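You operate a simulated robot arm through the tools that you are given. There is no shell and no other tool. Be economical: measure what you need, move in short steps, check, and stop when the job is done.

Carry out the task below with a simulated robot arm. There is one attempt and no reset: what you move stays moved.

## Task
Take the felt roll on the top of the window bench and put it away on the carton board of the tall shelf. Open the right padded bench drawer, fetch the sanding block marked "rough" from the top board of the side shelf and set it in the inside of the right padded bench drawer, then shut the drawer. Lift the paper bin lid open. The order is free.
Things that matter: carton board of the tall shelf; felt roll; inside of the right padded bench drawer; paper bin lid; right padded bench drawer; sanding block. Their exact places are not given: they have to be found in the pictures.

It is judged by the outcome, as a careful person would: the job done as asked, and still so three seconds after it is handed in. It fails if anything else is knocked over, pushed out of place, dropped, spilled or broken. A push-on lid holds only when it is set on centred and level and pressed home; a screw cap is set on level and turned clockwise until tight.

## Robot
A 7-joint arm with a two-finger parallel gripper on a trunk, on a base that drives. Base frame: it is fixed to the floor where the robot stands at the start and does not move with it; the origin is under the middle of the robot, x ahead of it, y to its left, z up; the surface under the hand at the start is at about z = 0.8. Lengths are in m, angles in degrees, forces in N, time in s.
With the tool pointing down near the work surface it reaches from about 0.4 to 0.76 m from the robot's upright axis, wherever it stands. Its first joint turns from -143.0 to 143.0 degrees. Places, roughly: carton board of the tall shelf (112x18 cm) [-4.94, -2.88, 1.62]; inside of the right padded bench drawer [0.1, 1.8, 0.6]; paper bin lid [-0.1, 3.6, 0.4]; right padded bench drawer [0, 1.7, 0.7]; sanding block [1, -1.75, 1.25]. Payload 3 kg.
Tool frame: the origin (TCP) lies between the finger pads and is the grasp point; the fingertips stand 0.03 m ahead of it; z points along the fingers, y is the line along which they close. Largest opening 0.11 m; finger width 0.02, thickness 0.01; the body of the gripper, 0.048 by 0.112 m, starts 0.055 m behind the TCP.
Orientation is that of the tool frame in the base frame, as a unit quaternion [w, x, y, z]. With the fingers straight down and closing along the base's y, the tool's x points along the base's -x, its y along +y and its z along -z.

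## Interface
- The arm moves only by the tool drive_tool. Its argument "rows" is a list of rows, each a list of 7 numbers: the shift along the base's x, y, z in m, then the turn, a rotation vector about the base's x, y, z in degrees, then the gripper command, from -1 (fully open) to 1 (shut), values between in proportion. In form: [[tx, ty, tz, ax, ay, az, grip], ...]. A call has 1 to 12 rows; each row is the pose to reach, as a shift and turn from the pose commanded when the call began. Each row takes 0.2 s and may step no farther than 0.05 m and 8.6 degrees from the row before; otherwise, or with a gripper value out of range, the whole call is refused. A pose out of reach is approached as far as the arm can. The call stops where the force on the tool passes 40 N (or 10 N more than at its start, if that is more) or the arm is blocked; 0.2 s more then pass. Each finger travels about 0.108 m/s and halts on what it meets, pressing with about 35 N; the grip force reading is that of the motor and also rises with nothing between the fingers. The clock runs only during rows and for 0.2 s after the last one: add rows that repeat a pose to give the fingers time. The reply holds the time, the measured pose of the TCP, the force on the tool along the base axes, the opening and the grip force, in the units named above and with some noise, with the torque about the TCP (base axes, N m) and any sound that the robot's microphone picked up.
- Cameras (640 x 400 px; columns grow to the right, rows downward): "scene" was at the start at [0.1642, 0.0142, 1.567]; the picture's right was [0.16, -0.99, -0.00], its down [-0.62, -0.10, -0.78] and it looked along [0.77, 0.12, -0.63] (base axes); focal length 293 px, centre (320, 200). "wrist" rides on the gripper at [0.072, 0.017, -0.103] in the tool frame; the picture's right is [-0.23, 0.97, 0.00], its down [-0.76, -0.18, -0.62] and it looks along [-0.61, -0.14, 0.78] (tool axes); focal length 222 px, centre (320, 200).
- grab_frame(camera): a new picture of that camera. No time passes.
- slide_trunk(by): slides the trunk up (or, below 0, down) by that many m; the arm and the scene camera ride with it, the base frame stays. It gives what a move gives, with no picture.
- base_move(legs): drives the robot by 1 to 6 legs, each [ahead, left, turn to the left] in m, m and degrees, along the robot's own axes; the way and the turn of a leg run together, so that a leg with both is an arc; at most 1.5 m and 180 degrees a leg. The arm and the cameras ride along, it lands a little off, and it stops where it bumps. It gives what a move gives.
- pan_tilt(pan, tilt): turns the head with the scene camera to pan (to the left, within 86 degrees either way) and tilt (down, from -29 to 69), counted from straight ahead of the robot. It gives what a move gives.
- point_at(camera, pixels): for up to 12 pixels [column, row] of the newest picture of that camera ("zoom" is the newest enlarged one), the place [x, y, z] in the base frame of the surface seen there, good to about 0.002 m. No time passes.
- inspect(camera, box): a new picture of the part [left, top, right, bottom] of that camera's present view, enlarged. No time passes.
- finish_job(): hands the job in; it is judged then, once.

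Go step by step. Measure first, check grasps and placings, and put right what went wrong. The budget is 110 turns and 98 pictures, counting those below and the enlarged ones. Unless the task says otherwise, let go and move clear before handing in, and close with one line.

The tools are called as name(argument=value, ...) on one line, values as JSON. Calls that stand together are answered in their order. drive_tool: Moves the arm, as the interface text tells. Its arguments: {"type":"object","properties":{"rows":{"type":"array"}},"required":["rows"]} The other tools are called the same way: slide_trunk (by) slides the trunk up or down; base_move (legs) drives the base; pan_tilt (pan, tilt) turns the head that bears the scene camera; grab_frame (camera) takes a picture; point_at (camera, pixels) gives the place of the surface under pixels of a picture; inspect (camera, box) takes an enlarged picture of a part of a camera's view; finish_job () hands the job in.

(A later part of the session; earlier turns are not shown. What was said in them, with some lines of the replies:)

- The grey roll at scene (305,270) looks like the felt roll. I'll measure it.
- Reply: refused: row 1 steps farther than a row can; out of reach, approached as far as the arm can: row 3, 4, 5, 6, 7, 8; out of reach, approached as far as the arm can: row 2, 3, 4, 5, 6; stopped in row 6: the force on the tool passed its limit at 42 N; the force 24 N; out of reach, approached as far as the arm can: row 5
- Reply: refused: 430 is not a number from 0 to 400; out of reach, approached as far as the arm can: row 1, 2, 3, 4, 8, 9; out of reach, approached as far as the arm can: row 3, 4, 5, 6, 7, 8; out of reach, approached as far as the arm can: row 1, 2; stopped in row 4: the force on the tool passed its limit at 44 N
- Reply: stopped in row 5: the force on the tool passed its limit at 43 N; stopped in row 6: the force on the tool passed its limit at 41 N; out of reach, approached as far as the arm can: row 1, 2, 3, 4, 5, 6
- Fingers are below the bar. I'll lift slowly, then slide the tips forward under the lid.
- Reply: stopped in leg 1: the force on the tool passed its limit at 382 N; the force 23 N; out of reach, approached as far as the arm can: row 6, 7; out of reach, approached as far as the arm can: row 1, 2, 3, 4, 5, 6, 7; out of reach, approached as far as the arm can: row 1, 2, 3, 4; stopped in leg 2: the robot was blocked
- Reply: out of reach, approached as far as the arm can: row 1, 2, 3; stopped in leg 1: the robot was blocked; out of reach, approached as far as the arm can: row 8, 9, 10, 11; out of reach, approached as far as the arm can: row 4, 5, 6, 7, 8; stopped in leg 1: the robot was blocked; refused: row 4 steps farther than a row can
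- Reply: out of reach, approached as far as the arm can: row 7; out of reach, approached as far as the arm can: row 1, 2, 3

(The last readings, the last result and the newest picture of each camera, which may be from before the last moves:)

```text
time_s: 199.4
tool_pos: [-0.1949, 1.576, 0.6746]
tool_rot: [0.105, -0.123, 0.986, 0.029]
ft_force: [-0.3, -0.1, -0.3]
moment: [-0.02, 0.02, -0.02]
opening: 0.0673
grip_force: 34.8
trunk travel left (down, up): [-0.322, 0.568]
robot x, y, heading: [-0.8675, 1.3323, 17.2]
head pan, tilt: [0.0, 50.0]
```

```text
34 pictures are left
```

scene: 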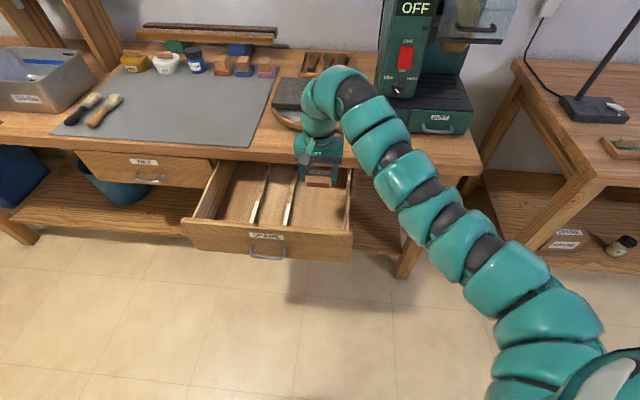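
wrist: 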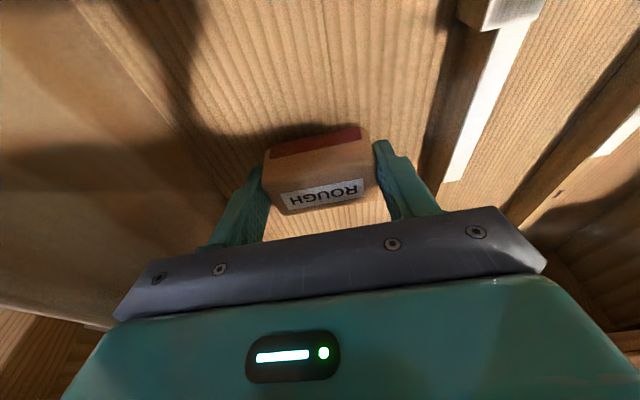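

slide_trunk(by=-0.006)

drive_tool(rows=[[0, 0, 0, 0, 0, 0, -0.5], [0, 0, 0, 0, 0, 0, -0.5]])

slide_trunk(by=0.15)

grab_frame(camera="wrist")

```text
time_s: 200.0
tool_pos: [-0.1948, 1.5743, 0.6693]
tool_rot: [0.106, -0.123, 0.986, 0.029]
ft_force: [0.5, -0.3, 5.2]
moment: [-0.15, -0.27, 0.04]
opening: 0.067
grip_force: 34.6
trunk travel left (down, up): [-0.316, 0.574]
robot x, y, heading: [-0.8623, 1.3313, 16.9]
head pan, tilt: [0.0, 50.0]
```

```text
time_s: 200.6
tool_pos: [-0.1956, 1.5751, 0.668]
tool_rot: [0.106, -0.123, 0.986, 0.029]
ft_force: [-0.9, -0.3, -0.3]
moment: [0.0, 0.0, 0.04]
opening: 0.0824
grip_force: 0.1
trunk travel left (down, up): [-0.316, 0.574]
robot x, y, heading: [-0.8635, 1.3337, 17.1]
head pan, tilt: [0.0, 50.0]
```

```text
time_s: 202.3
tool_pos: [-0.1943, 1.5756, 0.8185]
tool_rot: [0.106, -0.123, 0.986, 0.029]
ft_force: [0.2, -1.0, 0.7]
moment: [0.03, -0.02, 0.01]
opening: 0.0822
grip_force: 0.1
trunk travel left (down, up): [-0.466, 0.424]
robot x, y, heading: [-0.8645, 1.3328, 16.6]
head pan, tilt: [0.0, 50.0]
```

```text
33 pictures are left
```

wrist: 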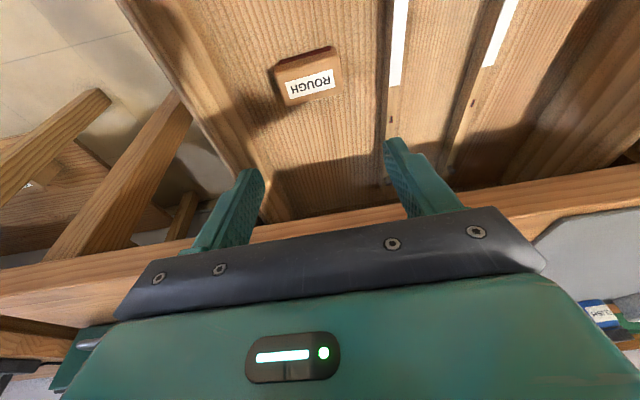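

base_move(legs=[[-0.35, 0, 0], [0, 0.21, -5.1]])

drive_tool(rows=[[0.01, 0, 0, 1.22, -7.4, 0, 1], [0.02, 0, 0, 2.45, -14.8, 0, 1], [0.03, 0, 0, 3.67, -22.2, 0, 1], [0.04, 0, 0, 4.9, -29.6, 0, 1], [0.04, 0, 0, 4.9, -29.6, 0, 1]])

slide_trunk(by=-0.08)

grab_frame(camera="wrist")

```text
time_s: 205.8
tool_pos: [-0.5644, 1.6161, 0.8185]
tool_rot: [0.106, -0.081, 0.991, 0.024]
ft_force: [0.6, 0.7, -0.1]
moment: [0.03, -0.01, 0.0]
opening: 0.0826
grip_force: 0.1
trunk travel left (down, up): [-0.466, 0.424]
robot x, y, heading: [-1.2462, 1.4297, 12.2]
head pan, tilt: [0.0, 50.0]
```

```text
time_s: 207.0
tool_pos: [-0.5239, 1.6159, 0.8177]
tool_rot: [0.36, -0.08, 0.928, 0.044]
ft_force: [-0.1, 0.8, 0.7]
moment: [0.0, 0.04, -0.01]
opening: 0.0
grip_force: 35.3
trunk travel left (down, up): [-0.466, 0.424]
robot x, y, heading: [-1.2525, 1.4309, 12.3]
head pan, tilt: [0.0, 50.0]
```

```text
time_s: 208.2
tool_pos: [-0.5226, 1.6161, 0.7381]
tool_rot: [0.361, -0.079, 0.928, 0.044]
ft_force: [0.1, 0.4, 0.4]
moment: [0.01, 0.01, -0.01]
opening: 0.0
grip_force: 34.8
trunk travel left (down, up): [-0.386, 0.504]
robot x, y, heading: [-1.2466, 1.4309, 12.3]
head pan, tilt: [0.0, 50.0]
```

```text
32 pictures are left
```

wrist: 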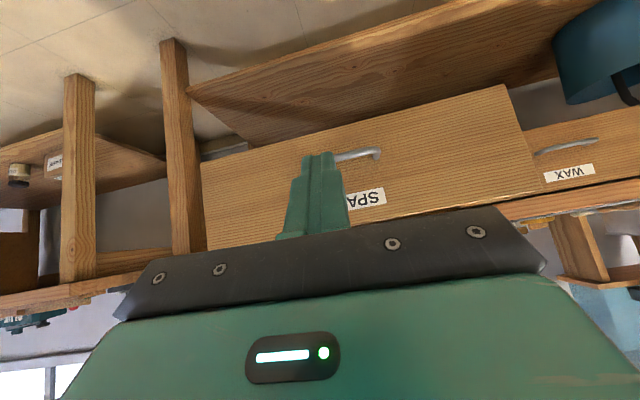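

base_move(legs=[[0.34, 0, 0]])

drive_tool(rows=[[0.01, 0.002, 0, 0, 0, 0, 1], [0.02, 0.004, 0, 0, 0, 0, 1], [0.03, 0.006, 0, 0, 0, 0, 1], [0.04, 0.008, 0, 0, 0, 0, 1], [0.05, 0.01, 0, 0, 0, 0, 1], [0.06, 0.012, 0, 0, 0, 0, 1], [0.07, 0.014, 0, 0, 0, 0, 1], [0.08, 0.016, 0, 0, 0, 0, 1]])

grab_frame(camera="scene")

```text
time_s: 210.4
tool_pos: [-0.1862, 1.6873, 0.7398]
tool_rot: [0.36, -0.08, 0.928, 0.045]
ft_force: [0.3, 1.0, -1.2]
moment: [-0.01, 0.0, 0.01]
opening: 0.0001
grip_force: 35.3
trunk travel left (down, up): [-0.386, 0.504]
robot x, y, heading: [-0.9141, 1.5012, 12.0]
head pan, tilt: [0.0, 50.0]
```

```text
time_s: 211.8
tool_pos: [-0.1377, 1.6978, 0.7371]
tool_rot: [0.353, -0.08, 0.931, 0.043]
ft_force: [-27.6, -12.8, 13.4]
moment: [-0.13, 0.09, -0.13]
opening: 0.0002
grip_force: 34.6
trunk travel left (down, up): [-0.386, 0.504]
robot x, y, heading: [-0.9146, 1.5038, 12.0]
head pan, tilt: [0.0, 50.0]
stopped in row 6: the force on the tool passed its limit at 60 N (the readings are from after the stop); the commanded pose is now the measured one
```

```text
31 pictures are left
```

scene: 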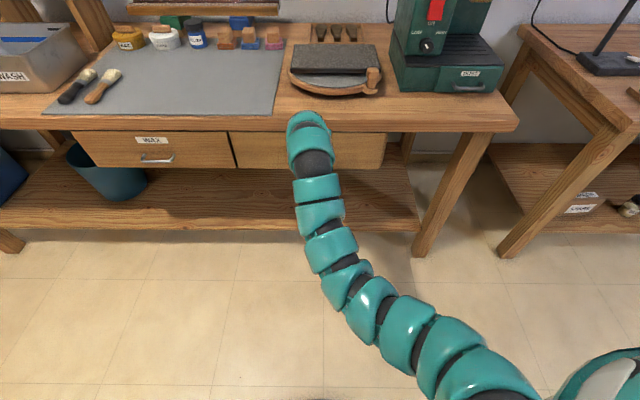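

Drawer looks shut. I'll back off and check the front against the bench.

base_move(legs=[[-0.25, 0, 0]])

inspect(camera="scene", box=[230, 80, 450, 200])

point_at(camera="zoom", pixels=[[100, 150], [200, 200], [400, 150], [450, 150], [30, 160]])

```text
time_s: 213.6
tool_pos: [-0.3844, 1.6419, 0.7348]
tool_rot: [0.353, -0.078, 0.931, 0.042]
ft_force: [0.0, -0.8, 0.1]
moment: [0.02, -0.03, 0.01]
opening: 0.0
grip_force: 35.2
trunk travel left (down, up): [-0.386, 0.504]
robot x, y, heading: [-1.1673, 1.4474, 12.0]
head pan, tilt: [0.0, 50.0]
```

```text
2.91 times, centred on (340, 140) of scene
```

zoom: 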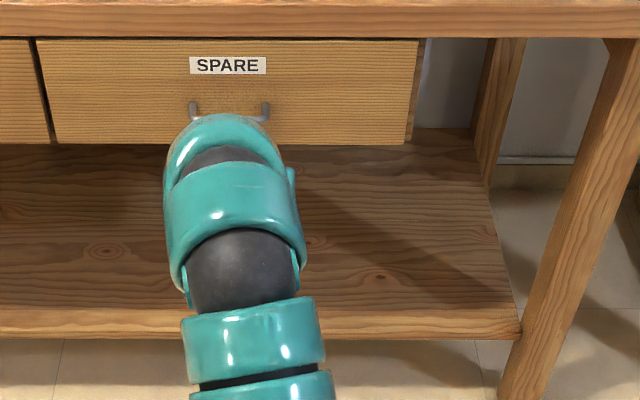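

```text
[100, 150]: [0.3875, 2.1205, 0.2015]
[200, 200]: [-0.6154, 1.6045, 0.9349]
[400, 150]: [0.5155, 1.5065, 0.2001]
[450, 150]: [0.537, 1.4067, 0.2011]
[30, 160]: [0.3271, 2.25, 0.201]
```

point_at(camera="zoom", pixels=[[50, 50], [405, 50], [400, 130], [60, 130], [20, 60], [300, 20]])

pan_tilt(pan=60, tilt=30)

grab_frame(camera="scene")

```text
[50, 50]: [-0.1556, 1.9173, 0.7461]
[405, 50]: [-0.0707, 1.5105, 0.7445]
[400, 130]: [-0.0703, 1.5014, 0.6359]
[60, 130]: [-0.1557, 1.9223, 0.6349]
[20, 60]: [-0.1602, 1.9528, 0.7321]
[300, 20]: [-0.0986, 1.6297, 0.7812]
```

```text
time_s: 214.9
tool_pos: [-0.3836, 1.6425, 0.7339]
tool_rot: [0.353, -0.078, 0.931, 0.042]
ft_force: [-0.1, -0.3, -0.2]
moment: [-0.02, 0.02, 0.01]
opening: 0.0001
grip_force: 35.0
trunk travel left (down, up): [-0.386, 0.504]
robot x, y, heading: [-1.1669, 1.4493, 12.0]
head pan, tilt: [60.0, 30.0]
```

```text
29 pictures are left
```

scene: 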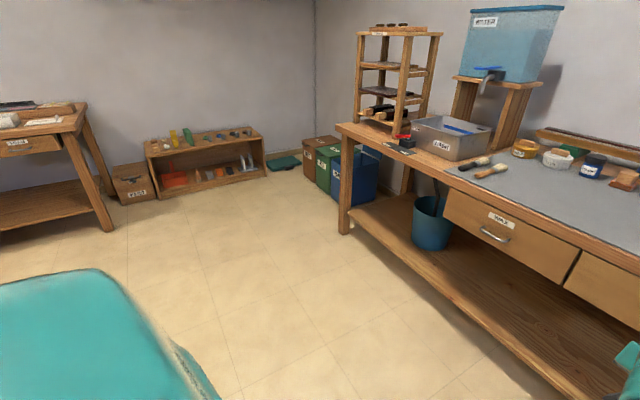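

inspect(camera="scene", box=[290, 120, 410, 210])

drive_tool(rows=[[-0.01, 0, 0.01, -1.2, 7.4, 0, -1], [-0.02, 0, 0.02, -2.4, 14.8, 0, -1], [-0.03, 0, 0.03, -3.6, 22.2, 0, -1], [-0.04, 0, 0.04, -4.8, 29.6, 0, -1], [-0.04, 0, 0.04, -6.0, 37, 0, -1], [-0.04, 0, 0.04, -7.0, 43.5, 0, -1]])

slide_trunk(by=0.38)

```text
4.44 times, centred on (350, 165) of scene
```

zoom: 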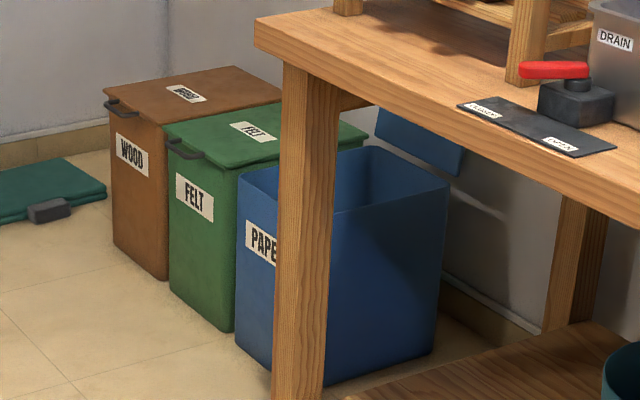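

```text
time_s: 216.3
tool_pos: [-0.4242, 1.6405, 0.775]
tool_rot: [-0.023, -0.076, 0.997, 0.012]
ft_force: [0.2, -0.6, 0.1]
moment: [0.09, -0.01, 0.0]
opening: 0.1103
grip_force: 0.0
trunk travel left (down, up): [-0.386, 0.504]
robot x, y, heading: [-1.1653, 1.4552, 11.8]
head pan, tilt: [60.0, 30.0]
```

```text
time_s: 220.0
tool_pos: [-0.424, 1.6418, 1.1538]
tool_rot: [-0.022, -0.078, 0.997, 0.011]
ft_force: [-0.2, 0.3, -0.2]
moment: [0.02, 0.0, 0.01]
opening: 0.1101
grip_force: 0.0
trunk travel left (down, up): [-0.766, 0.124]
robot x, y, heading: [-1.1642, 1.4521, 11.9]
head pan, tilt: [60.0, 30.0]
```

base_move(legs=[[0, 0, -100], [1.3, 0.86, 0]])

pan_tilt(pan=-60, tilt=10)

grab_frame(camera="scene")

```text
refused: leg 2 is longer than a leg can be; nothing moved
```

```text
time_s: 222.0
tool_pos: [-0.4242, 1.6418, 1.1536]
tool_rot: [-0.023, -0.078, 0.997, 0.012]
ft_force: [0.8, 0.0, 0.8]
moment: [0.02, -0.02, -0.01]
opening: 0.1099
grip_force: 0.0
trunk travel left (down, up): [-0.766, 0.124]
robot x, y, heading: [-1.1631, 1.4559, 11.9]
head pan, tilt: [-60.0, 10.0]
```

```text
27 pictures are left
```

scene: 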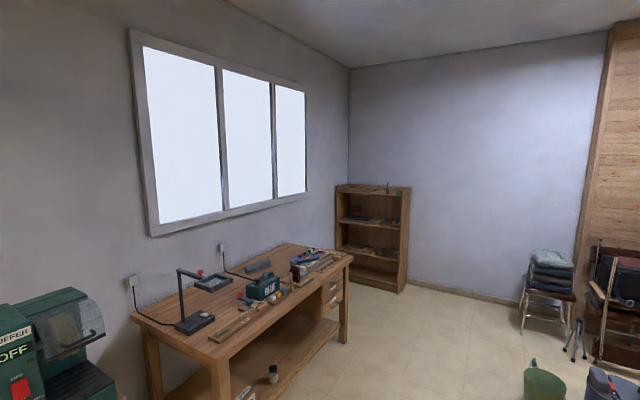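

base_move(legs=[[0, 0, -100], [0.65, 0.43, 0], [0.65, 0.43, 0]])

inspect(camera="scene", box=[200, 50, 440, 250])

```text
time_s: 234.2
tool_pos: [-0.1226, -0.553, 1.1543]
tool_rot: [-0.005, 0.7, 0.714, 0.024]
ft_force: [-0.4, 0.2, -0.6]
moment: [0.02, 0.01, -0.04]
opening: 0.1102
grip_force: 0.1
trunk travel left (down, up): [-0.766, 0.124]
robot x, y, heading: [-0.2116, 0.207, -85.9]
head pan, tilt: [-60.0, 10.0]
```

```text
2.00 times, centred on (320, 150) of scene
```

zoom: 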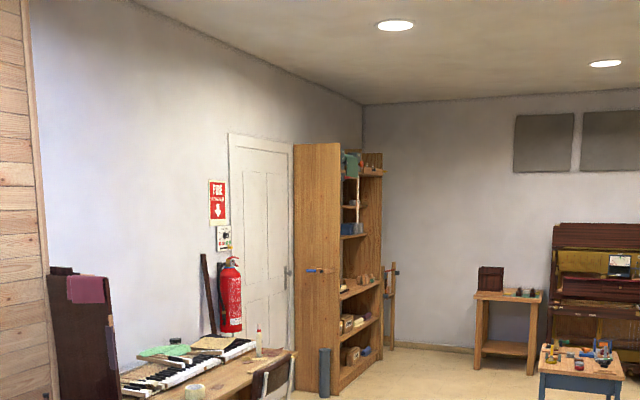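

inspect(camera="scene", box=[340, 115, 400, 255])

point_at(camera="zoom", pixels=[[320, 60], [330, 95], [320, 150], [330, 200], [320, 250], [350, 300]])

```text
2.86 times, centred on (370, 185) of scene
```

zoom: 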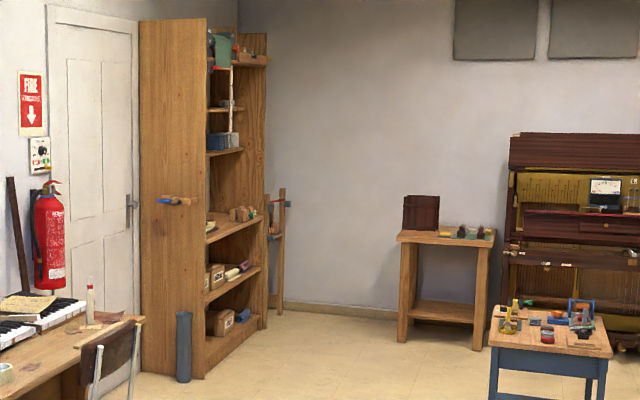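

```text
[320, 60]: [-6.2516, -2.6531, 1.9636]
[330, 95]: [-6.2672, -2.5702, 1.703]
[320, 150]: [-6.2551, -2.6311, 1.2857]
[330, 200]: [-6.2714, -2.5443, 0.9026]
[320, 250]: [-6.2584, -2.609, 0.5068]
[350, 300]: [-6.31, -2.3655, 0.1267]
```

point_at(camera="zoom", pixels=[[207, 67], [250, 62], [225, 152], [235, 150], [225, 110], [240, 109], [220, 232], [250, 220], [225, 286], [215, 335], [206, 60], [265, 100]])

```text
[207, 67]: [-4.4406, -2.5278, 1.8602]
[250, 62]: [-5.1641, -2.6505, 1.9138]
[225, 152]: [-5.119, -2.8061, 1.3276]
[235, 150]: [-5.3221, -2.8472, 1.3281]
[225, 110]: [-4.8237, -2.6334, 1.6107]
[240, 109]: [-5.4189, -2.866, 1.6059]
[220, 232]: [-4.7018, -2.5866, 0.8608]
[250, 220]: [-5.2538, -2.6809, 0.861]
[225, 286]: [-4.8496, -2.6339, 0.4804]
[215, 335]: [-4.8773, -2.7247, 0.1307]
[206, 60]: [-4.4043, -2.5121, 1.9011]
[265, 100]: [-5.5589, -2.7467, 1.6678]
```

base_move(legs=[[0, 0, 86], [0.1, -0.05, 0]])

pan_tilt(pan=0, tilt=40)

grab_frame(camera="scene")

```text
time_s: 239.0
tool_pos: [0.6515, 0.1732, 1.1531]
tool_rot: [-0.022, 0.037, 0.999, 0.014]
ft_force: [0.3, -1.4, 0.8]
moment: [0.01, 0.07, 0.01]
opening: 0.1098
grip_force: 0.1
trunk travel left (down, up): [-0.766, 0.124]
robot x, y, heading: [-0.1144, 0.1522, -1.4]
head pan, tilt: [-60.0, 10.0]
```

```text
time_s: 240.3
tool_pos: [0.6505, 0.1738, 1.1549]
tool_rot: [-0.021, 0.036, 0.999, 0.015]
ft_force: [-0.3, 0.9, -0.4]
moment: [0.0, 0.01, 0.0]
opening: 0.11
grip_force: 0.1
trunk travel left (down, up): [-0.766, 0.124]
robot x, y, heading: [-0.1163, 0.155, -1.1]
head pan, tilt: [0.0, 40.0]
```

```text
24 pictures are left
```

scene: 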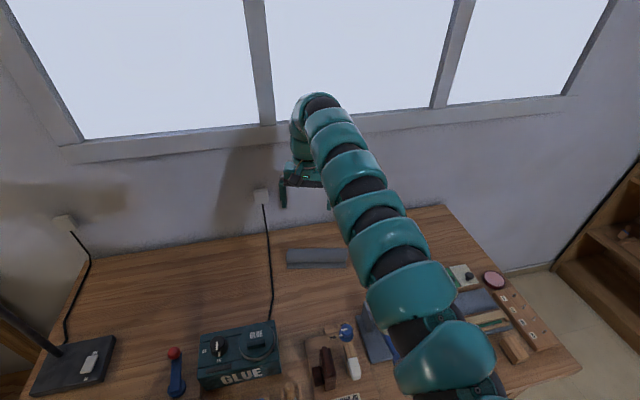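

point_at(camera="scene", pixels=[[290, 252], [318, 252], [345, 252], [318, 266], [290, 266], [345, 264]])

drive_tool(rows=[[0, 0, 0, 0, 0, -8.2, -0.5], [0, 0, 0, 0, 0, -16.4, -0.5], [0, 0, 0, 0, 0, -24.6, -0.5], [0, 0, 0, 0, 0, -32.8, -0.5], [0, 0, 0, 0, 0, -41, -0.5], [0, 0, 0, 0, 0, -49.2, -0.5], [0, 0, 0, 0, 0, -57.4, -0.5], [0, 0, 0, 0, 0, -65.6, -0.5], [0, 0, 0, 0, 0, -73.8, -0.5], [0, 0, 0, 0, 0, -82, -0.5], [0, 0, 0, 0, 0, -86, -0.5], [0, 0, 0, 0, 0, -86, -0.5]])

```text
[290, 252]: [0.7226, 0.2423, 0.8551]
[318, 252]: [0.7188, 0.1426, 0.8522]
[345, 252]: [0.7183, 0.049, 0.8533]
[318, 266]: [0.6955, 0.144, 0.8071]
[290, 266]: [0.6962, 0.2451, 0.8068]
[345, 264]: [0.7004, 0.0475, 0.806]
```

```text
time_s: 242.9
tool_pos: [0.6512, 0.1746, 1.1547]
tool_rot: [-0.005, 0.707, 0.706, 0.026]
ft_force: [-0.1, -0.6, 0.9]
moment: [0.0, 0.0, -0.02]
opening: 0.0825
grip_force: 0.0
trunk travel left (down, up): [-0.766, 0.124]
robot x, y, heading: [-0.1108, 0.1556, -1.1]
head pan, tilt: [0.0, 40.0]
```

base_move(legs=[[0.12, 0, 0]])

drive_tool(rows=[[-0.03, -0.015, 0, 0, -5, 0, -0.2], [-0.06, -0.028, 0, 0, -10, 0, -0.2], [-0.06, -0.028, 0, 0, -10, 0, -0.2]])

slide_trunk(by=-0.2)

grab_frame(camera="wrist")

```text
time_s: 244.1
tool_pos: [0.7474, 0.172, 1.1551]
tool_rot: [-0.004, 0.706, 0.707, 0.025]
ft_force: [-0.4, 0.5, 0.6]
moment: [0.05, 0.0, 0.0]
opening: 0.0826
grip_force: 0.1
trunk travel left (down, up): [-0.766, 0.124]
robot x, y, heading: [-0.0149, 0.153, -0.6]
head pan, tilt: [0.0, 40.0]
stopped in leg 1: the robot was blocked; the commanded pose is now the measured one
```

```text
time_s: 244.9
tool_pos: [0.6973, 0.1513, 1.1526]
tool_rot: [0.046, 0.702, 0.706, 0.075]
ft_force: [0.5, 0.3, 0.1]
moment: [0.01, 0.03, 0.0]
opening: 0.0661
grip_force: 0.2
out of reach, approached as far as the arm can: row 2, 3
trunk travel left (down, up): [-0.766, 0.124]
robot x, y, heading: [-0.019, 0.1537, -1.1]
head pan, tilt: [0.0, 40.0]
```

```text
time_s: 247.1
tool_pos: [0.697, 0.15, 0.9529]
tool_rot: [0.047, 0.703, 0.706, 0.076]
ft_force: [0.0, 0.8, -0.7]
moment: [0.01, 0.0, 0.0]
opening: 0.0661
grip_force: 0.0
trunk travel left (down, up): [-0.566, 0.324]
robot x, y, heading: [-0.0155, 0.1496, -0.8]
head pan, tilt: [0.0, 40.0]
```

```text
23 pictures are left
```

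wrist: 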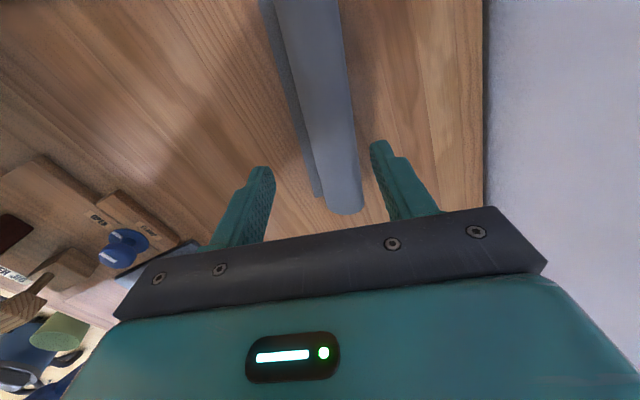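

drive_tool(rows=[[0.01, -0.002, -0.03, 0, 0, 0, -0.2], [0.02, -0.004, -0.06, 0, 0, 0, -0.2], [0.027, -0.004, -0.085, 0, 0, 0, -0.2], [0.028, -0.004, -0.1, 0, 0, 0, -0.2], [0.028, -0.004, -0.103, 0, 0, 0, -0.2]])

grab_frame(camera="wrist")

```text
time_s: 248.3
tool_pos: [0.7278, 0.144, 0.8489]
tool_rot: [0.046, 0.703, 0.705, 0.075]
ft_force: [-0.9, 0.7, 0.4]
moment: [-0.01, -0.01, 0.0]
opening: 0.0659
grip_force: 0.0
trunk travel left (down, up): [-0.566, 0.324]
robot x, y, heading: [-0.0193, 0.1491, -0.7]
head pan, tilt: [0.0, 40.0]
```

```text
22 pictures are left
```

wrist: 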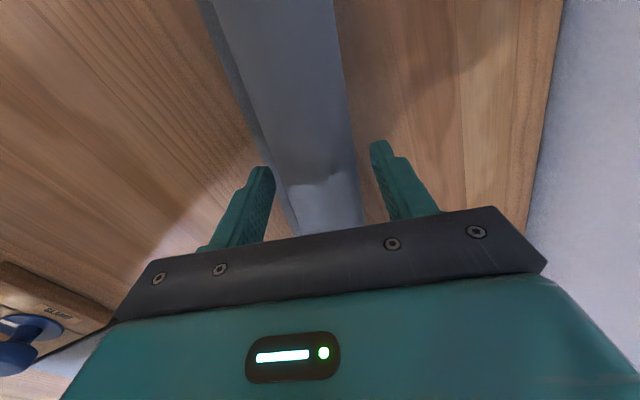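

Fingers straddle the roll without contact. Close and lift.

drive_tool(rows=[[0, 0, 0, 0, 0, 0, 0.3], [0, 0, 0, 0, 0, 0, 1], [0, 0, 0, 0, 0, 0, 1], [0, 0, 0, 0, 0, 0, 1]])

slide_trunk(by=0.1)

grab_frame(camera="wrist")

```text
time_s: 249.3
tool_pos: [0.7268, 0.1446, 0.8496]
tool_rot: [0.047, 0.702, 0.706, 0.076]
ft_force: [-0.6, -0.3, -0.2]
moment: [0.02, -0.03, -0.02]
opening: 0.058
grip_force: 34.6
trunk travel left (down, up): [-0.566, 0.324]
robot x, y, heading: [-0.0217, 0.1526, -0.8]
head pan, tilt: [0.0, 40.0]
```

```text
time_s: 250.6
tool_pos: [0.7271, 0.1455, 0.95]
tool_rot: [0.047, 0.702, 0.706, 0.075]
ft_force: [-0.1, 0.4, -1.6]
moment: [0.0, 0.03, 0.0]
opening: 0.058
grip_force: 35.0
trunk travel left (down, up): [-0.666, 0.224]
robot x, y, heading: [-0.0161, 0.1518, -0.8]
head pan, tilt: [0.0, 40.0]
```

```text
21 pictures are left
```

wrist: 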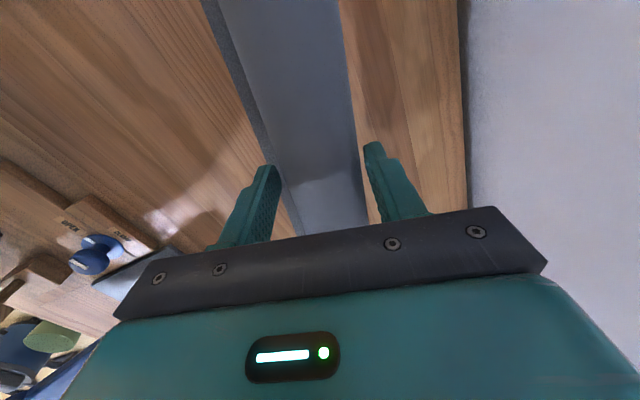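

slide_trunk(by=0.22)

base_move(legs=[[-0.35, 0, 0], [0, 0, -90], [0, 0, -90]])

pan_tilt(pan=10, tilt=22)

grab_frame(camera="scene")

```text
time_s: 253.0
tool_pos: [0.7274, 0.1457, 1.1686]
tool_rot: [0.047, 0.703, 0.705, 0.076]
ft_force: [-0.1, -0.4, -1.2]
moment: [0.0, -0.01, -0.03]
opening: 0.0575
grip_force: 35.0
trunk travel left (down, up): [-0.886, 0.004]
robot x, y, heading: [-0.0154, 0.1512, -1.1]
head pan, tilt: [0.0, 40.0]
```

```text
time_s: 262.8
tool_pos: [-1.1116, 0.1523, 1.1708]
tool_rot: [0.076, 0.71, -0.698, -0.046]
ft_force: [-0.3, -0.1, -1.4]
moment: [0.02, 0.02, 0.02]
opening: 0.0573
grip_force: 35.1
trunk travel left (down, up): [-0.886, 0.004]
robot x, y, heading: [-0.3687, 0.1573, 179.9]
head pan, tilt: [0.0, 40.0]
```

```text
time_s: 263.6
tool_pos: [-1.1121, 0.1542, 1.1691]
tool_rot: [0.076, 0.711, -0.698, -0.046]
ft_force: [-0.1, 0.5, -0.9]
moment: [0.0, 0.0, 0.02]
opening: 0.0573
grip_force: 34.8
trunk travel left (down, up): [-0.886, 0.004]
robot x, y, heading: [-0.3692, 0.1565, 179.9]
head pan, tilt: [10.0, 22.0]
```

```text
20 pictures are left
```

scene: 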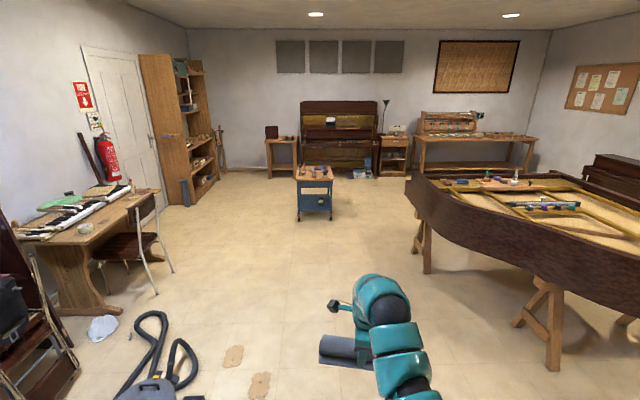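

point_at(camera="scene", pixels=[[190, 345], [195, 370], [260, 385], [235, 357], [170, 272], [300, 220], [332, 218], [550, 370], [430, 272], [408, 190], [186, 205], [640, 290]])

```text
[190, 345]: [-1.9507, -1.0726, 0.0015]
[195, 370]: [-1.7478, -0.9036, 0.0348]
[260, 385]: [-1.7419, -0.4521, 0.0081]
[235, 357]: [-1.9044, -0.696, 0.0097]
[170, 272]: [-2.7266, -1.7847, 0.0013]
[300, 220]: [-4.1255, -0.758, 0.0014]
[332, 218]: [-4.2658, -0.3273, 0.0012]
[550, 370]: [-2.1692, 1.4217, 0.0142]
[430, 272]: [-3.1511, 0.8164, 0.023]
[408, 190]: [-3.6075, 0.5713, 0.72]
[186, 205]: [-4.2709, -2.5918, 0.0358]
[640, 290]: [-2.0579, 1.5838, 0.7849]
```

pan_tilt(pan=15, tilt=50)

grab_frame(camera="scene")

```text
time_s: 264.6
tool_pos: [-1.1119, 0.1531, 1.1701]
tool_rot: [0.076, 0.71, -0.698, -0.045]
ft_force: [0.2, 0.5, -1.3]
moment: [0.03, 0.02, -0.02]
opening: 0.0574
grip_force: 35.0
trunk travel left (down, up): [-0.886, 0.004]
robot x, y, heading: [-0.3696, 0.1591, 180.0]
head pan, tilt: [15.0, 50.0]
```

```text
19 pictures are left
```

scene: 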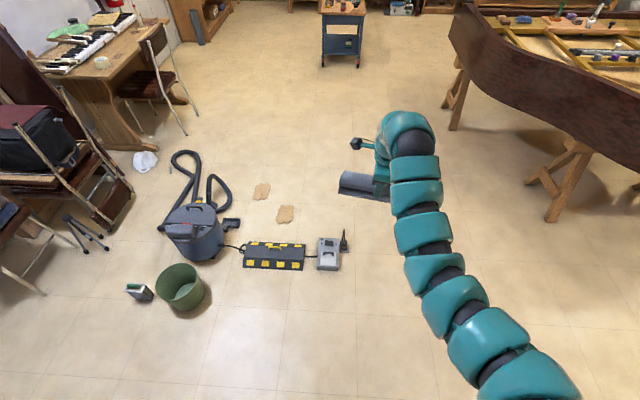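

point_at(camera="scene", pixels=[[330, 255], [345, 240], [344, 270], [275, 258], [185, 300], [285, 215], [232, 200], [185, 132], [560, 220]])

```text
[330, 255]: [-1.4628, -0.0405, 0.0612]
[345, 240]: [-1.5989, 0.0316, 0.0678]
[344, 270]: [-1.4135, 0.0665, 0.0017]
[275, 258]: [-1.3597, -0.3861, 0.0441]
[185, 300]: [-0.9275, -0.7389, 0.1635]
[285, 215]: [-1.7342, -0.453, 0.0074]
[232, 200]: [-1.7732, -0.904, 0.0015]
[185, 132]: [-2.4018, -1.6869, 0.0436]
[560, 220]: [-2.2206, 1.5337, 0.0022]
```

base_move(legs=[[0.6, -0.56, 0], [1.0, 0, 0], [0.9, 0.9, 0], [0.8, 1.1, 0]])

pan_tilt(pan=50, tilt=10)

grab_frame(camera="scene")

```text
time_s: 286.0
tool_pos: [-4.2515, -1.4657, 1.1699]
tool_rot: [0.077, 0.732, -0.676, -0.043]
ft_force: [0.7, -0.2, -0.7]
moment: [-0.01, -0.06, -0.02]
opening: 0.0564
grip_force: 34.6
trunk travel left (down, up): [-0.886, 0.004]
robot x, y, heading: [-3.5101, -1.4157, -176.7]
head pan, tilt: [15.0, 50.0]
```

```text
time_s: 287.1
tool_pos: [-4.2505, -1.4643, 1.1695]
tool_rot: [0.077, 0.731, -0.676, -0.044]
ft_force: [0.1, -0.1, -1.6]
moment: [-0.04, 0.0, -0.02]
opening: 0.057
grip_force: 34.8
trunk travel left (down, up): [-0.886, 0.004]
robot x, y, heading: [-3.5111, -1.4181, -176.6]
head pan, tilt: [50.0, 10.0]
```

```text
18 pictures are left
```

scene: 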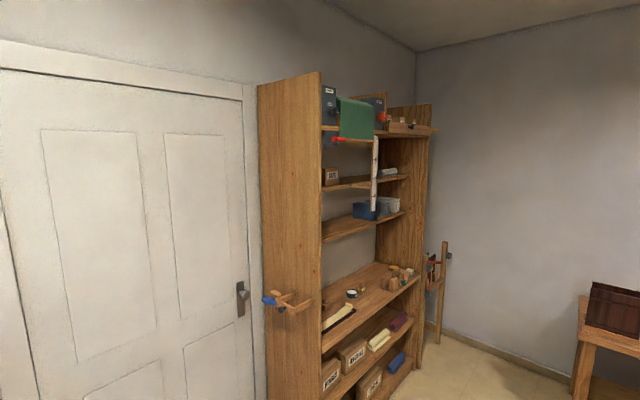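

base_move(legs=[[0, 0, 86.6], [0.15, -1.35, 0]])

pan_tilt(pan=0, tilt=5)

grab_frame(camera="scene")

```text
time_s: 297.6
tool_pos: [-4.8346, -2.332, 1.1696]
tool_rot: [0.085, 0.996, 0.026, 0.022]
ft_force: [0.2, -0.7, -2.0]
moment: [-0.03, 0.01, -0.01]
opening: 0.0561
grip_force: 35.3
trunk travel left (down, up): [-0.886, 0.004]
robot x, y, heading: [-4.8606, -1.5888, -88.3]
head pan, tilt: [50.0, 10.0]
```

```text
time_s: 298.8
tool_pos: [-4.8347, -2.3325, 1.1704]
tool_rot: [0.085, 0.996, 0.025, 0.023]
ft_force: [-0.5, 0.2, -1.8]
moment: [-0.01, 0.02, -0.02]
opening: 0.0558
grip_force: 35.3
trunk travel left (down, up): [-0.886, 0.004]
robot x, y, heading: [-4.8621, -1.5883, -88.4]
head pan, tilt: [0.0, 5.0]
```

```text
17 pictures are left
```

scene: 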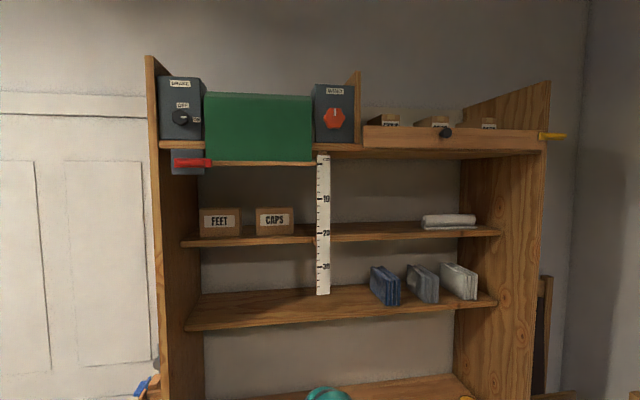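

point_at(camera="scene", pixels=[[335, 236], [335, 228], [410, 233], [410, 225], [425, 224], [323, 215], [297, 232], [400, 155], [340, 160], [490, 232], [335, 295], [385, 300]])

inspect(camera="scene", box=[180, 130, 510, 330])

```text
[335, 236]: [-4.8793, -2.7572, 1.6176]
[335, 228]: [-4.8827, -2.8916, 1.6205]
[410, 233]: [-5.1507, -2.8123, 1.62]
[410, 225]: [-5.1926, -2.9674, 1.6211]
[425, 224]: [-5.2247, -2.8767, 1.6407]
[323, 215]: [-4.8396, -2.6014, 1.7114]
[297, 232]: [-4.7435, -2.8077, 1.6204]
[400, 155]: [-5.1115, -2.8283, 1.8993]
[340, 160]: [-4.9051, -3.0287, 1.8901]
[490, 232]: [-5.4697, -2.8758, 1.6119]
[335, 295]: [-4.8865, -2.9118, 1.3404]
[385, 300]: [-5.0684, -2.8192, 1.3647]
```

```text
1.94 times, centred on (345, 230) of scene
```

zoom: 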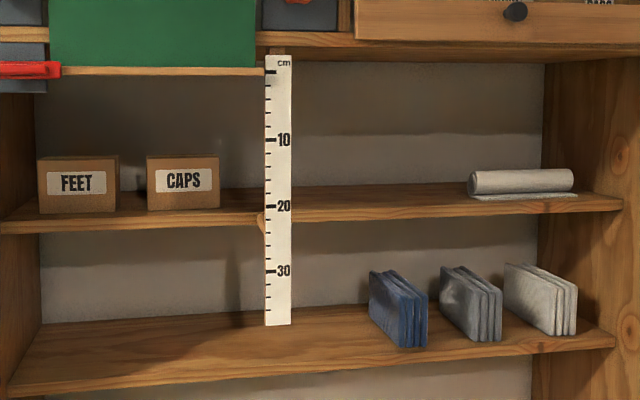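

drive_tool(rows=[[0, 0, 0.044, -3, -0.1, 0, 1], [0, 0, 0.088, -6, -0.2, 0, 1], [0, 0, 0.132, -9, -0.3, 0, 1], [0, 0, 0.176, -12, -0.4, 0, 1], [0, 0, 0.22, -15, -0.5, 0, 1], [0, 0, 0.264, -18, -0.6, 0, 1], [0, 0, 0.308, -21, -0.7, 0, 1], [0, 0, 0.352, -24, -0.8, 0, 1], [0, 0, 0.396, -27, -0.9, 0, 1], [0, 0, 0.44, -30, -1, 0, 1], [0, 0, 0.484, -33, -1.1, 0, 1], [0, 0, 0.53, -35, -1.2, 0, 1]])

drive_tool(rows=[[0, 0, 0, 0, 0, 0, 1], [0, 0, 0, 0, 0, 0, 1]])

grab_frame(camera="wrist")

```text
time_s: 301.4
tool_pos: [-4.8389, -2.3735, 1.6404]
tool_rot: [0.389, 0.92, 0.028, 0.025]
ft_force: [-0.2, -0.1, -1.5]
moment: [0.0, 0.0, -0.01]
opening: 0.0556
grip_force: 35.3
out of reach, approached as far as the arm can: row 9, 10, 11, 12
trunk travel left (down, up): [-0.886, 0.004]
robot x, y, heading: [-4.8586, -1.5915, -87.9]
head pan, tilt: [0.0, 5.0]
```

```text
time_s: 302.0
tool_pos: [-4.8361, -2.3737, 1.6414]
tool_rot: [0.389, 0.92, 0.029, 0.026]
ft_force: [-0.1, 0.1, -2.0]
moment: [0.03, -0.03, 0.01]
opening: 0.0555
grip_force: 34.4
trunk travel left (down, up): [-0.886, 0.004]
robot x, y, heading: [-4.8603, -1.5863, -88.1]
head pan, tilt: [0.0, 5.0]
```

```text
15 pictures are left
```

wrist: 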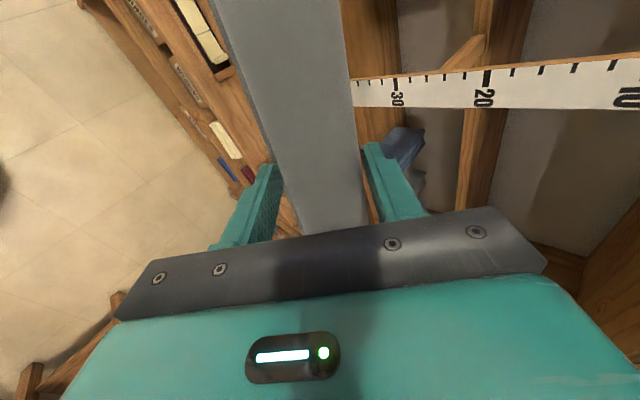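

drive_tool(rows=[[0, 0.03, 0.02, 0, 0, 0, 1], [0, 0.06, 0.04, 0, 0, 0, 1], [0, 0.09, 0.06, 0, 0, 0, 1], [0, 0.09, 0.065, 0, 0, 0, 1]])

```text
time_s: 303.0
tool_pos: [-4.8257, -2.3747, 1.6397]
tool_rot: [0.381, 0.924, 0.031, 0.024]
ft_force: [-1.4, 1.5, -1.5]
moment: [0.01, 0.0, -0.03]
opening: 0.0553
grip_force: 34.6
out of reach, approached as far as the arm can: row 1, 2, 3, 4
trunk travel left (down, up): [-0.886, 0.004]
robot x, y, heading: [-4.8654, -1.5924, -88.2]
head pan, tilt: [0.0, 5.0]
```

drive_tool(rows=[[0.0, -0.02, 0.02, -5, 0, 0, 1], [0.0, -0.04, 0.04, -10, 0, 0, 1], [0.0, -0.04, 0.06, -15, 0, 0, 1], [0.0, -0.04, 0.07, -15, 0, 0, 1]])

```text
time_s: 304.0
tool_pos: [-4.8231, -2.4154, 1.6968]
tool_rot: [0.499, 0.866, 0.033, 0.019]
ft_force: [0.0, -0.2, -1.9]
moment: [0.0, -0.01, 0.01]
opening: 0.0554
grip_force: 34.3
out of reach, approached as far as the arm can: row 2, 4
trunk travel left (down, up): [-0.886, 0.004]
robot x, y, heading: [-4.8635, -1.588, -88.2]
head pan, tilt: [0.0, 5.0]
```

base_move(legs=[[0, 0, 9.7], [0.0, -0.423, 0], [0.083, 0, 0]])

grab_frame(camera="scene")

grab_frame(camera="wrist")

```text
time_s: 307.9
tool_pos: [-5.0879, -2.5631, 1.6958]
tool_rot: [0.496, 0.86, 0.103, 0.06]
ft_force: [-1.2, -0.2, -1.4]
moment: [0.03, 0.03, 0.01]
opening: 0.0554
grip_force: 34.7
trunk travel left (down, up): [-0.886, 0.004]
robot x, y, heading: [-5.2595, -1.7537, -78.7]
head pan, tilt: [0.0, 5.0]
```

```text
14 pictures are left
```

scene: 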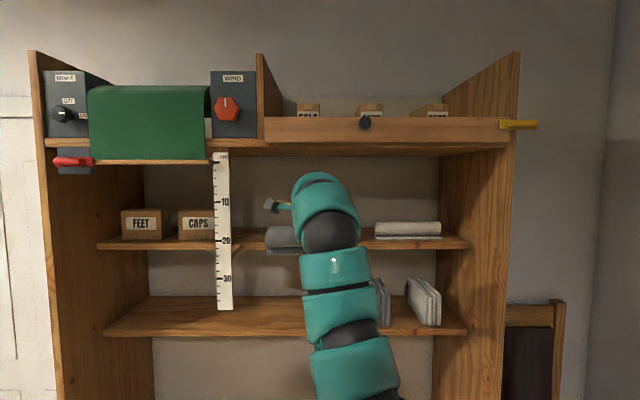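

```text
13 pictures are left
```

wrist: 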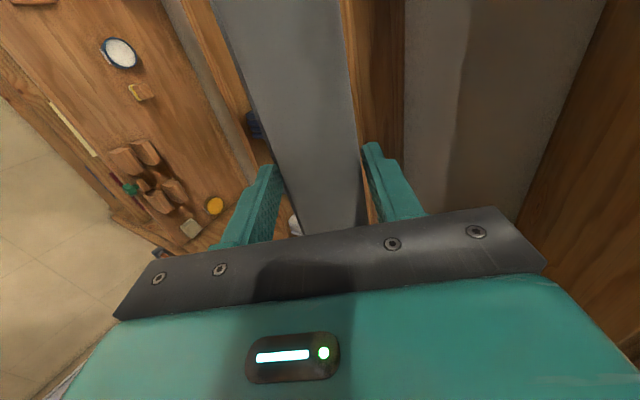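

inspect(camera="scene", box=[240, 190, 400, 280])

point_at(camera="zoom", pixels=[[140, 150], [140, 200], [140, 225], [140, 250], [115, 250], [115, 150]])

```text
4.00 times, centred on (320, 235) of scene
```

zoom: 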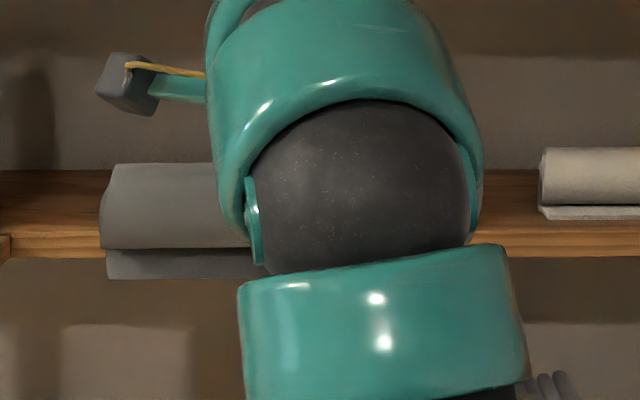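

```text
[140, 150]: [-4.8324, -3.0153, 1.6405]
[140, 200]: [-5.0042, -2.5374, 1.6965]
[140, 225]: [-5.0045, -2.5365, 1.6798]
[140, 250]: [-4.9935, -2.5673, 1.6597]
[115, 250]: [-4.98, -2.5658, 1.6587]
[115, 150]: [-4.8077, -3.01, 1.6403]
```

base_move(legs=[[0.295, 0, 0]])

grab_frame(camera="scene")

```text
time_s: 310.0
tool_pos: [-5.0288, -2.8516, 1.6967]
tool_rot: [0.495, 0.86, 0.104, 0.061]
ft_force: [0.1, -0.7, -1.1]
moment: [0.01, 0.01, -0.04]
opening: 0.0553
grip_force: 35.2
trunk travel left (down, up): [-0.886, 0.004]
robot x, y, heading: [-5.2046, -2.0402, -78.8]
head pan, tilt: [0.0, 5.0]
```

```text
11 pictures are left
```

scene: 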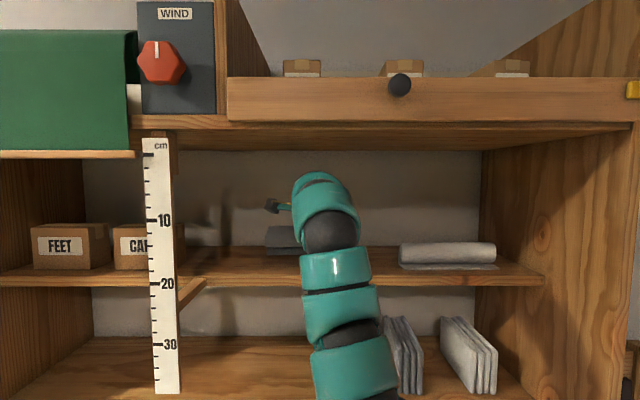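

drive_tool(rows=[[0, 0, -0.006, 3.9, 0.8, 0, 1], [0, 0, -0.011, 7.8, 1.56, 0, 1], [0, 0, -0.015, 9.8, 1.95, 0, 1], [0, 0, -0.017, 9.8, 1.95, 0, 1]])

```text
time_s: 310.6
tool_pos: [-5.0349, -2.8392, 1.677]
tool_rot: [0.473, 0.873, 0.103, 0.063]
ft_force: [0.2, 2.1, 4.2]
moment: [-0.21, 0.6, -0.11]
opening: 0.0558
grip_force: 34.9
out of reach, approached as far as the arm can: row 1, 2
trunk travel left (down, up): [-0.886, 0.004]
robot x, y, heading: [-5.2006, -2.0428, -78.7]
head pan, tilt: [0.0, 5.0]
stopped in row 2: the force on the tool passed its limit at 71 N (the readings are from after the stop); the commanded pose is now the measured one
```

drive_tool(rows=[[0, 0, 0.001, 0, 0, 0, -0.1], [0, 0, 0.001, 0, 0, 0, -0.2], [0, 0, 0.001, 0, 0, 0, -0.2]])

grab_frame(camera="wrist")

```text
time_s: 311.4
tool_pos: [-5.0349, -2.8391, 1.6746]
tool_rot: [0.471, 0.874, 0.104, 0.061]
ft_force: [0.5, 0.2, 0.5]
moment: [-0.03, 0.01, 0.04]
opening: 0.0661
grip_force: 0.1
trunk travel left (down, up): [-0.886, 0.004]
robot x, y, heading: [-5.2023, -2.0424, -78.7]
head pan, tilt: [0.0, 5.0]
```

```text
10 pictures are left
```

wrist: 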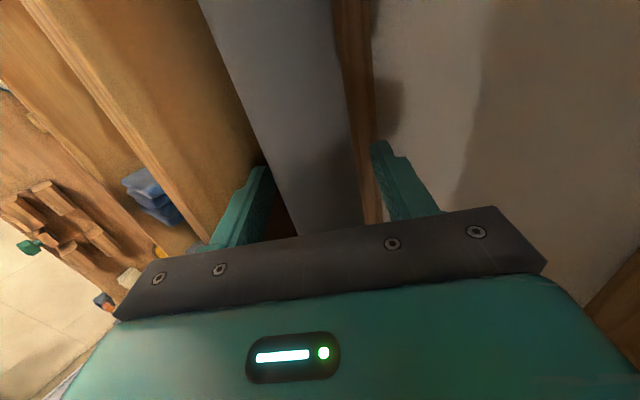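

base_move(legs=[[-0.05, 0, 0]])

grab_frame(camera="wrist")

```text
time_s: 312.3
tool_pos: [-5.0454, -2.7883, 1.6755]
tool_rot: [0.472, 0.873, 0.104, 0.062]
ft_force: [0.2, 0.2, -0.2]
moment: [0.02, -0.02, 0.0]
opening: 0.0658
grip_force: 0.0
trunk travel left (down, up): [-0.886, 0.004]
robot x, y, heading: [-5.2146, -1.9951, -78.7]
head pan, tilt: [0.0, 5.0]
```

```text
9 pictures are left
```

wrist: 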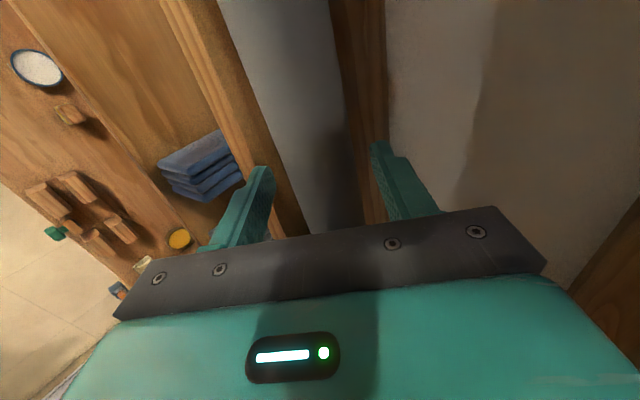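

base_move(legs=[[-0.3, 0, 0]])

drive_tool(rows=[[0, 0, -0.05, 0, 0, 0, -0.2], [0, 0, -0.1, 0, 0, 0, -0.2], [0, 0, -0.15, 0, 0, 0, -0.2], [0, 0, -0.2, 0, 0, 0, -0.2]])

inspect(camera="scene", box=[180, 130, 500, 330])

```text
time_s: 314.3
tool_pos: [-5.1027, -2.4961, 1.6758]
tool_rot: [0.472, 0.873, 0.104, 0.062]
ft_force: [-0.3, 0.2, 0.4]
moment: [0.02, 0.0, 0.03]
opening: 0.0661
grip_force: 0.0
trunk travel left (down, up): [-0.886, 0.004]
robot x, y, heading: [-5.2711, -1.7009, -79.0]
head pan, tilt: [0.0, 5.0]
```

```text
time_s: 315.3
tool_pos: [-5.1041, -2.4983, 1.4724]
tool_rot: [0.471, 0.874, 0.103, 0.063]
ft_force: [-0.4, 0.2, -0.2]
moment: [0.0, 0.0, -0.01]
opening: 0.066
grip_force: 0.1
trunk travel left (down, up): [-0.886, 0.004]
robot x, y, heading: [-5.2693, -1.6977, -78.8]
head pan, tilt: [0.0, 5.0]
```

```text
2.00 times, centred on (340, 230) of scene
```

zoom: 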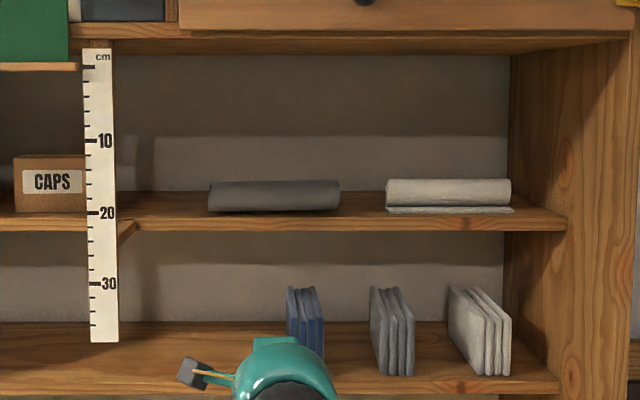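

point_at(camera="zoom", pixels=[[220, 195], [220, 207], [275, 190], [275, 205], [330, 190], [330, 205], [275, 216], [275, 222]])

base_move(legs=[[-0.25, 0, 0]])

inspect(camera="scene", box=[260, 180, 420, 280])

```text
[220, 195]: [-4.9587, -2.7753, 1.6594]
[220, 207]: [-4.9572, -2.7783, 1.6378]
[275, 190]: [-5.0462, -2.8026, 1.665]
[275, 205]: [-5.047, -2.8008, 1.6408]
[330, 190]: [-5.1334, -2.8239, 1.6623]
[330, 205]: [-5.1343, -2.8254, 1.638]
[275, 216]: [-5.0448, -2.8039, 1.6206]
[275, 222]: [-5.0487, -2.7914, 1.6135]
```

```text
time_s: 317.1
tool_pos: [-5.1541, -2.2529, 1.4744]
tool_rot: [0.472, 0.874, 0.103, 0.061]
ft_force: [0.0, -0.4, 0.1]
moment: [-0.01, -0.01, 0.04]
opening: 0.0659
grip_force: 0.0
trunk travel left (down, up): [-0.886, 0.004]
robot x, y, heading: [-5.3208, -1.4564, -78.9]
head pan, tilt: [0.0, 5.0]
```

```text
4.00 times, centred on (340, 230) of scene
```

zoom: 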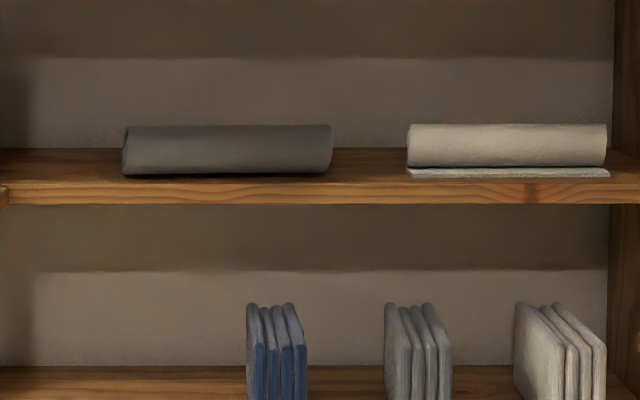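

The felt roll lies still on the carton board, clear of the edge and its neighbours. The drawer is shut with the block inside, the paper bin lid stands open, and the hand is clear.

finish_job()

```text
The job is handed in.
```

The job is handed in: the felt roll is on the carton board of the tall shelf, about 1 cm behind its front edge. The "rough" sanding block is in the shut right drawer, and the paper bin lid is open.
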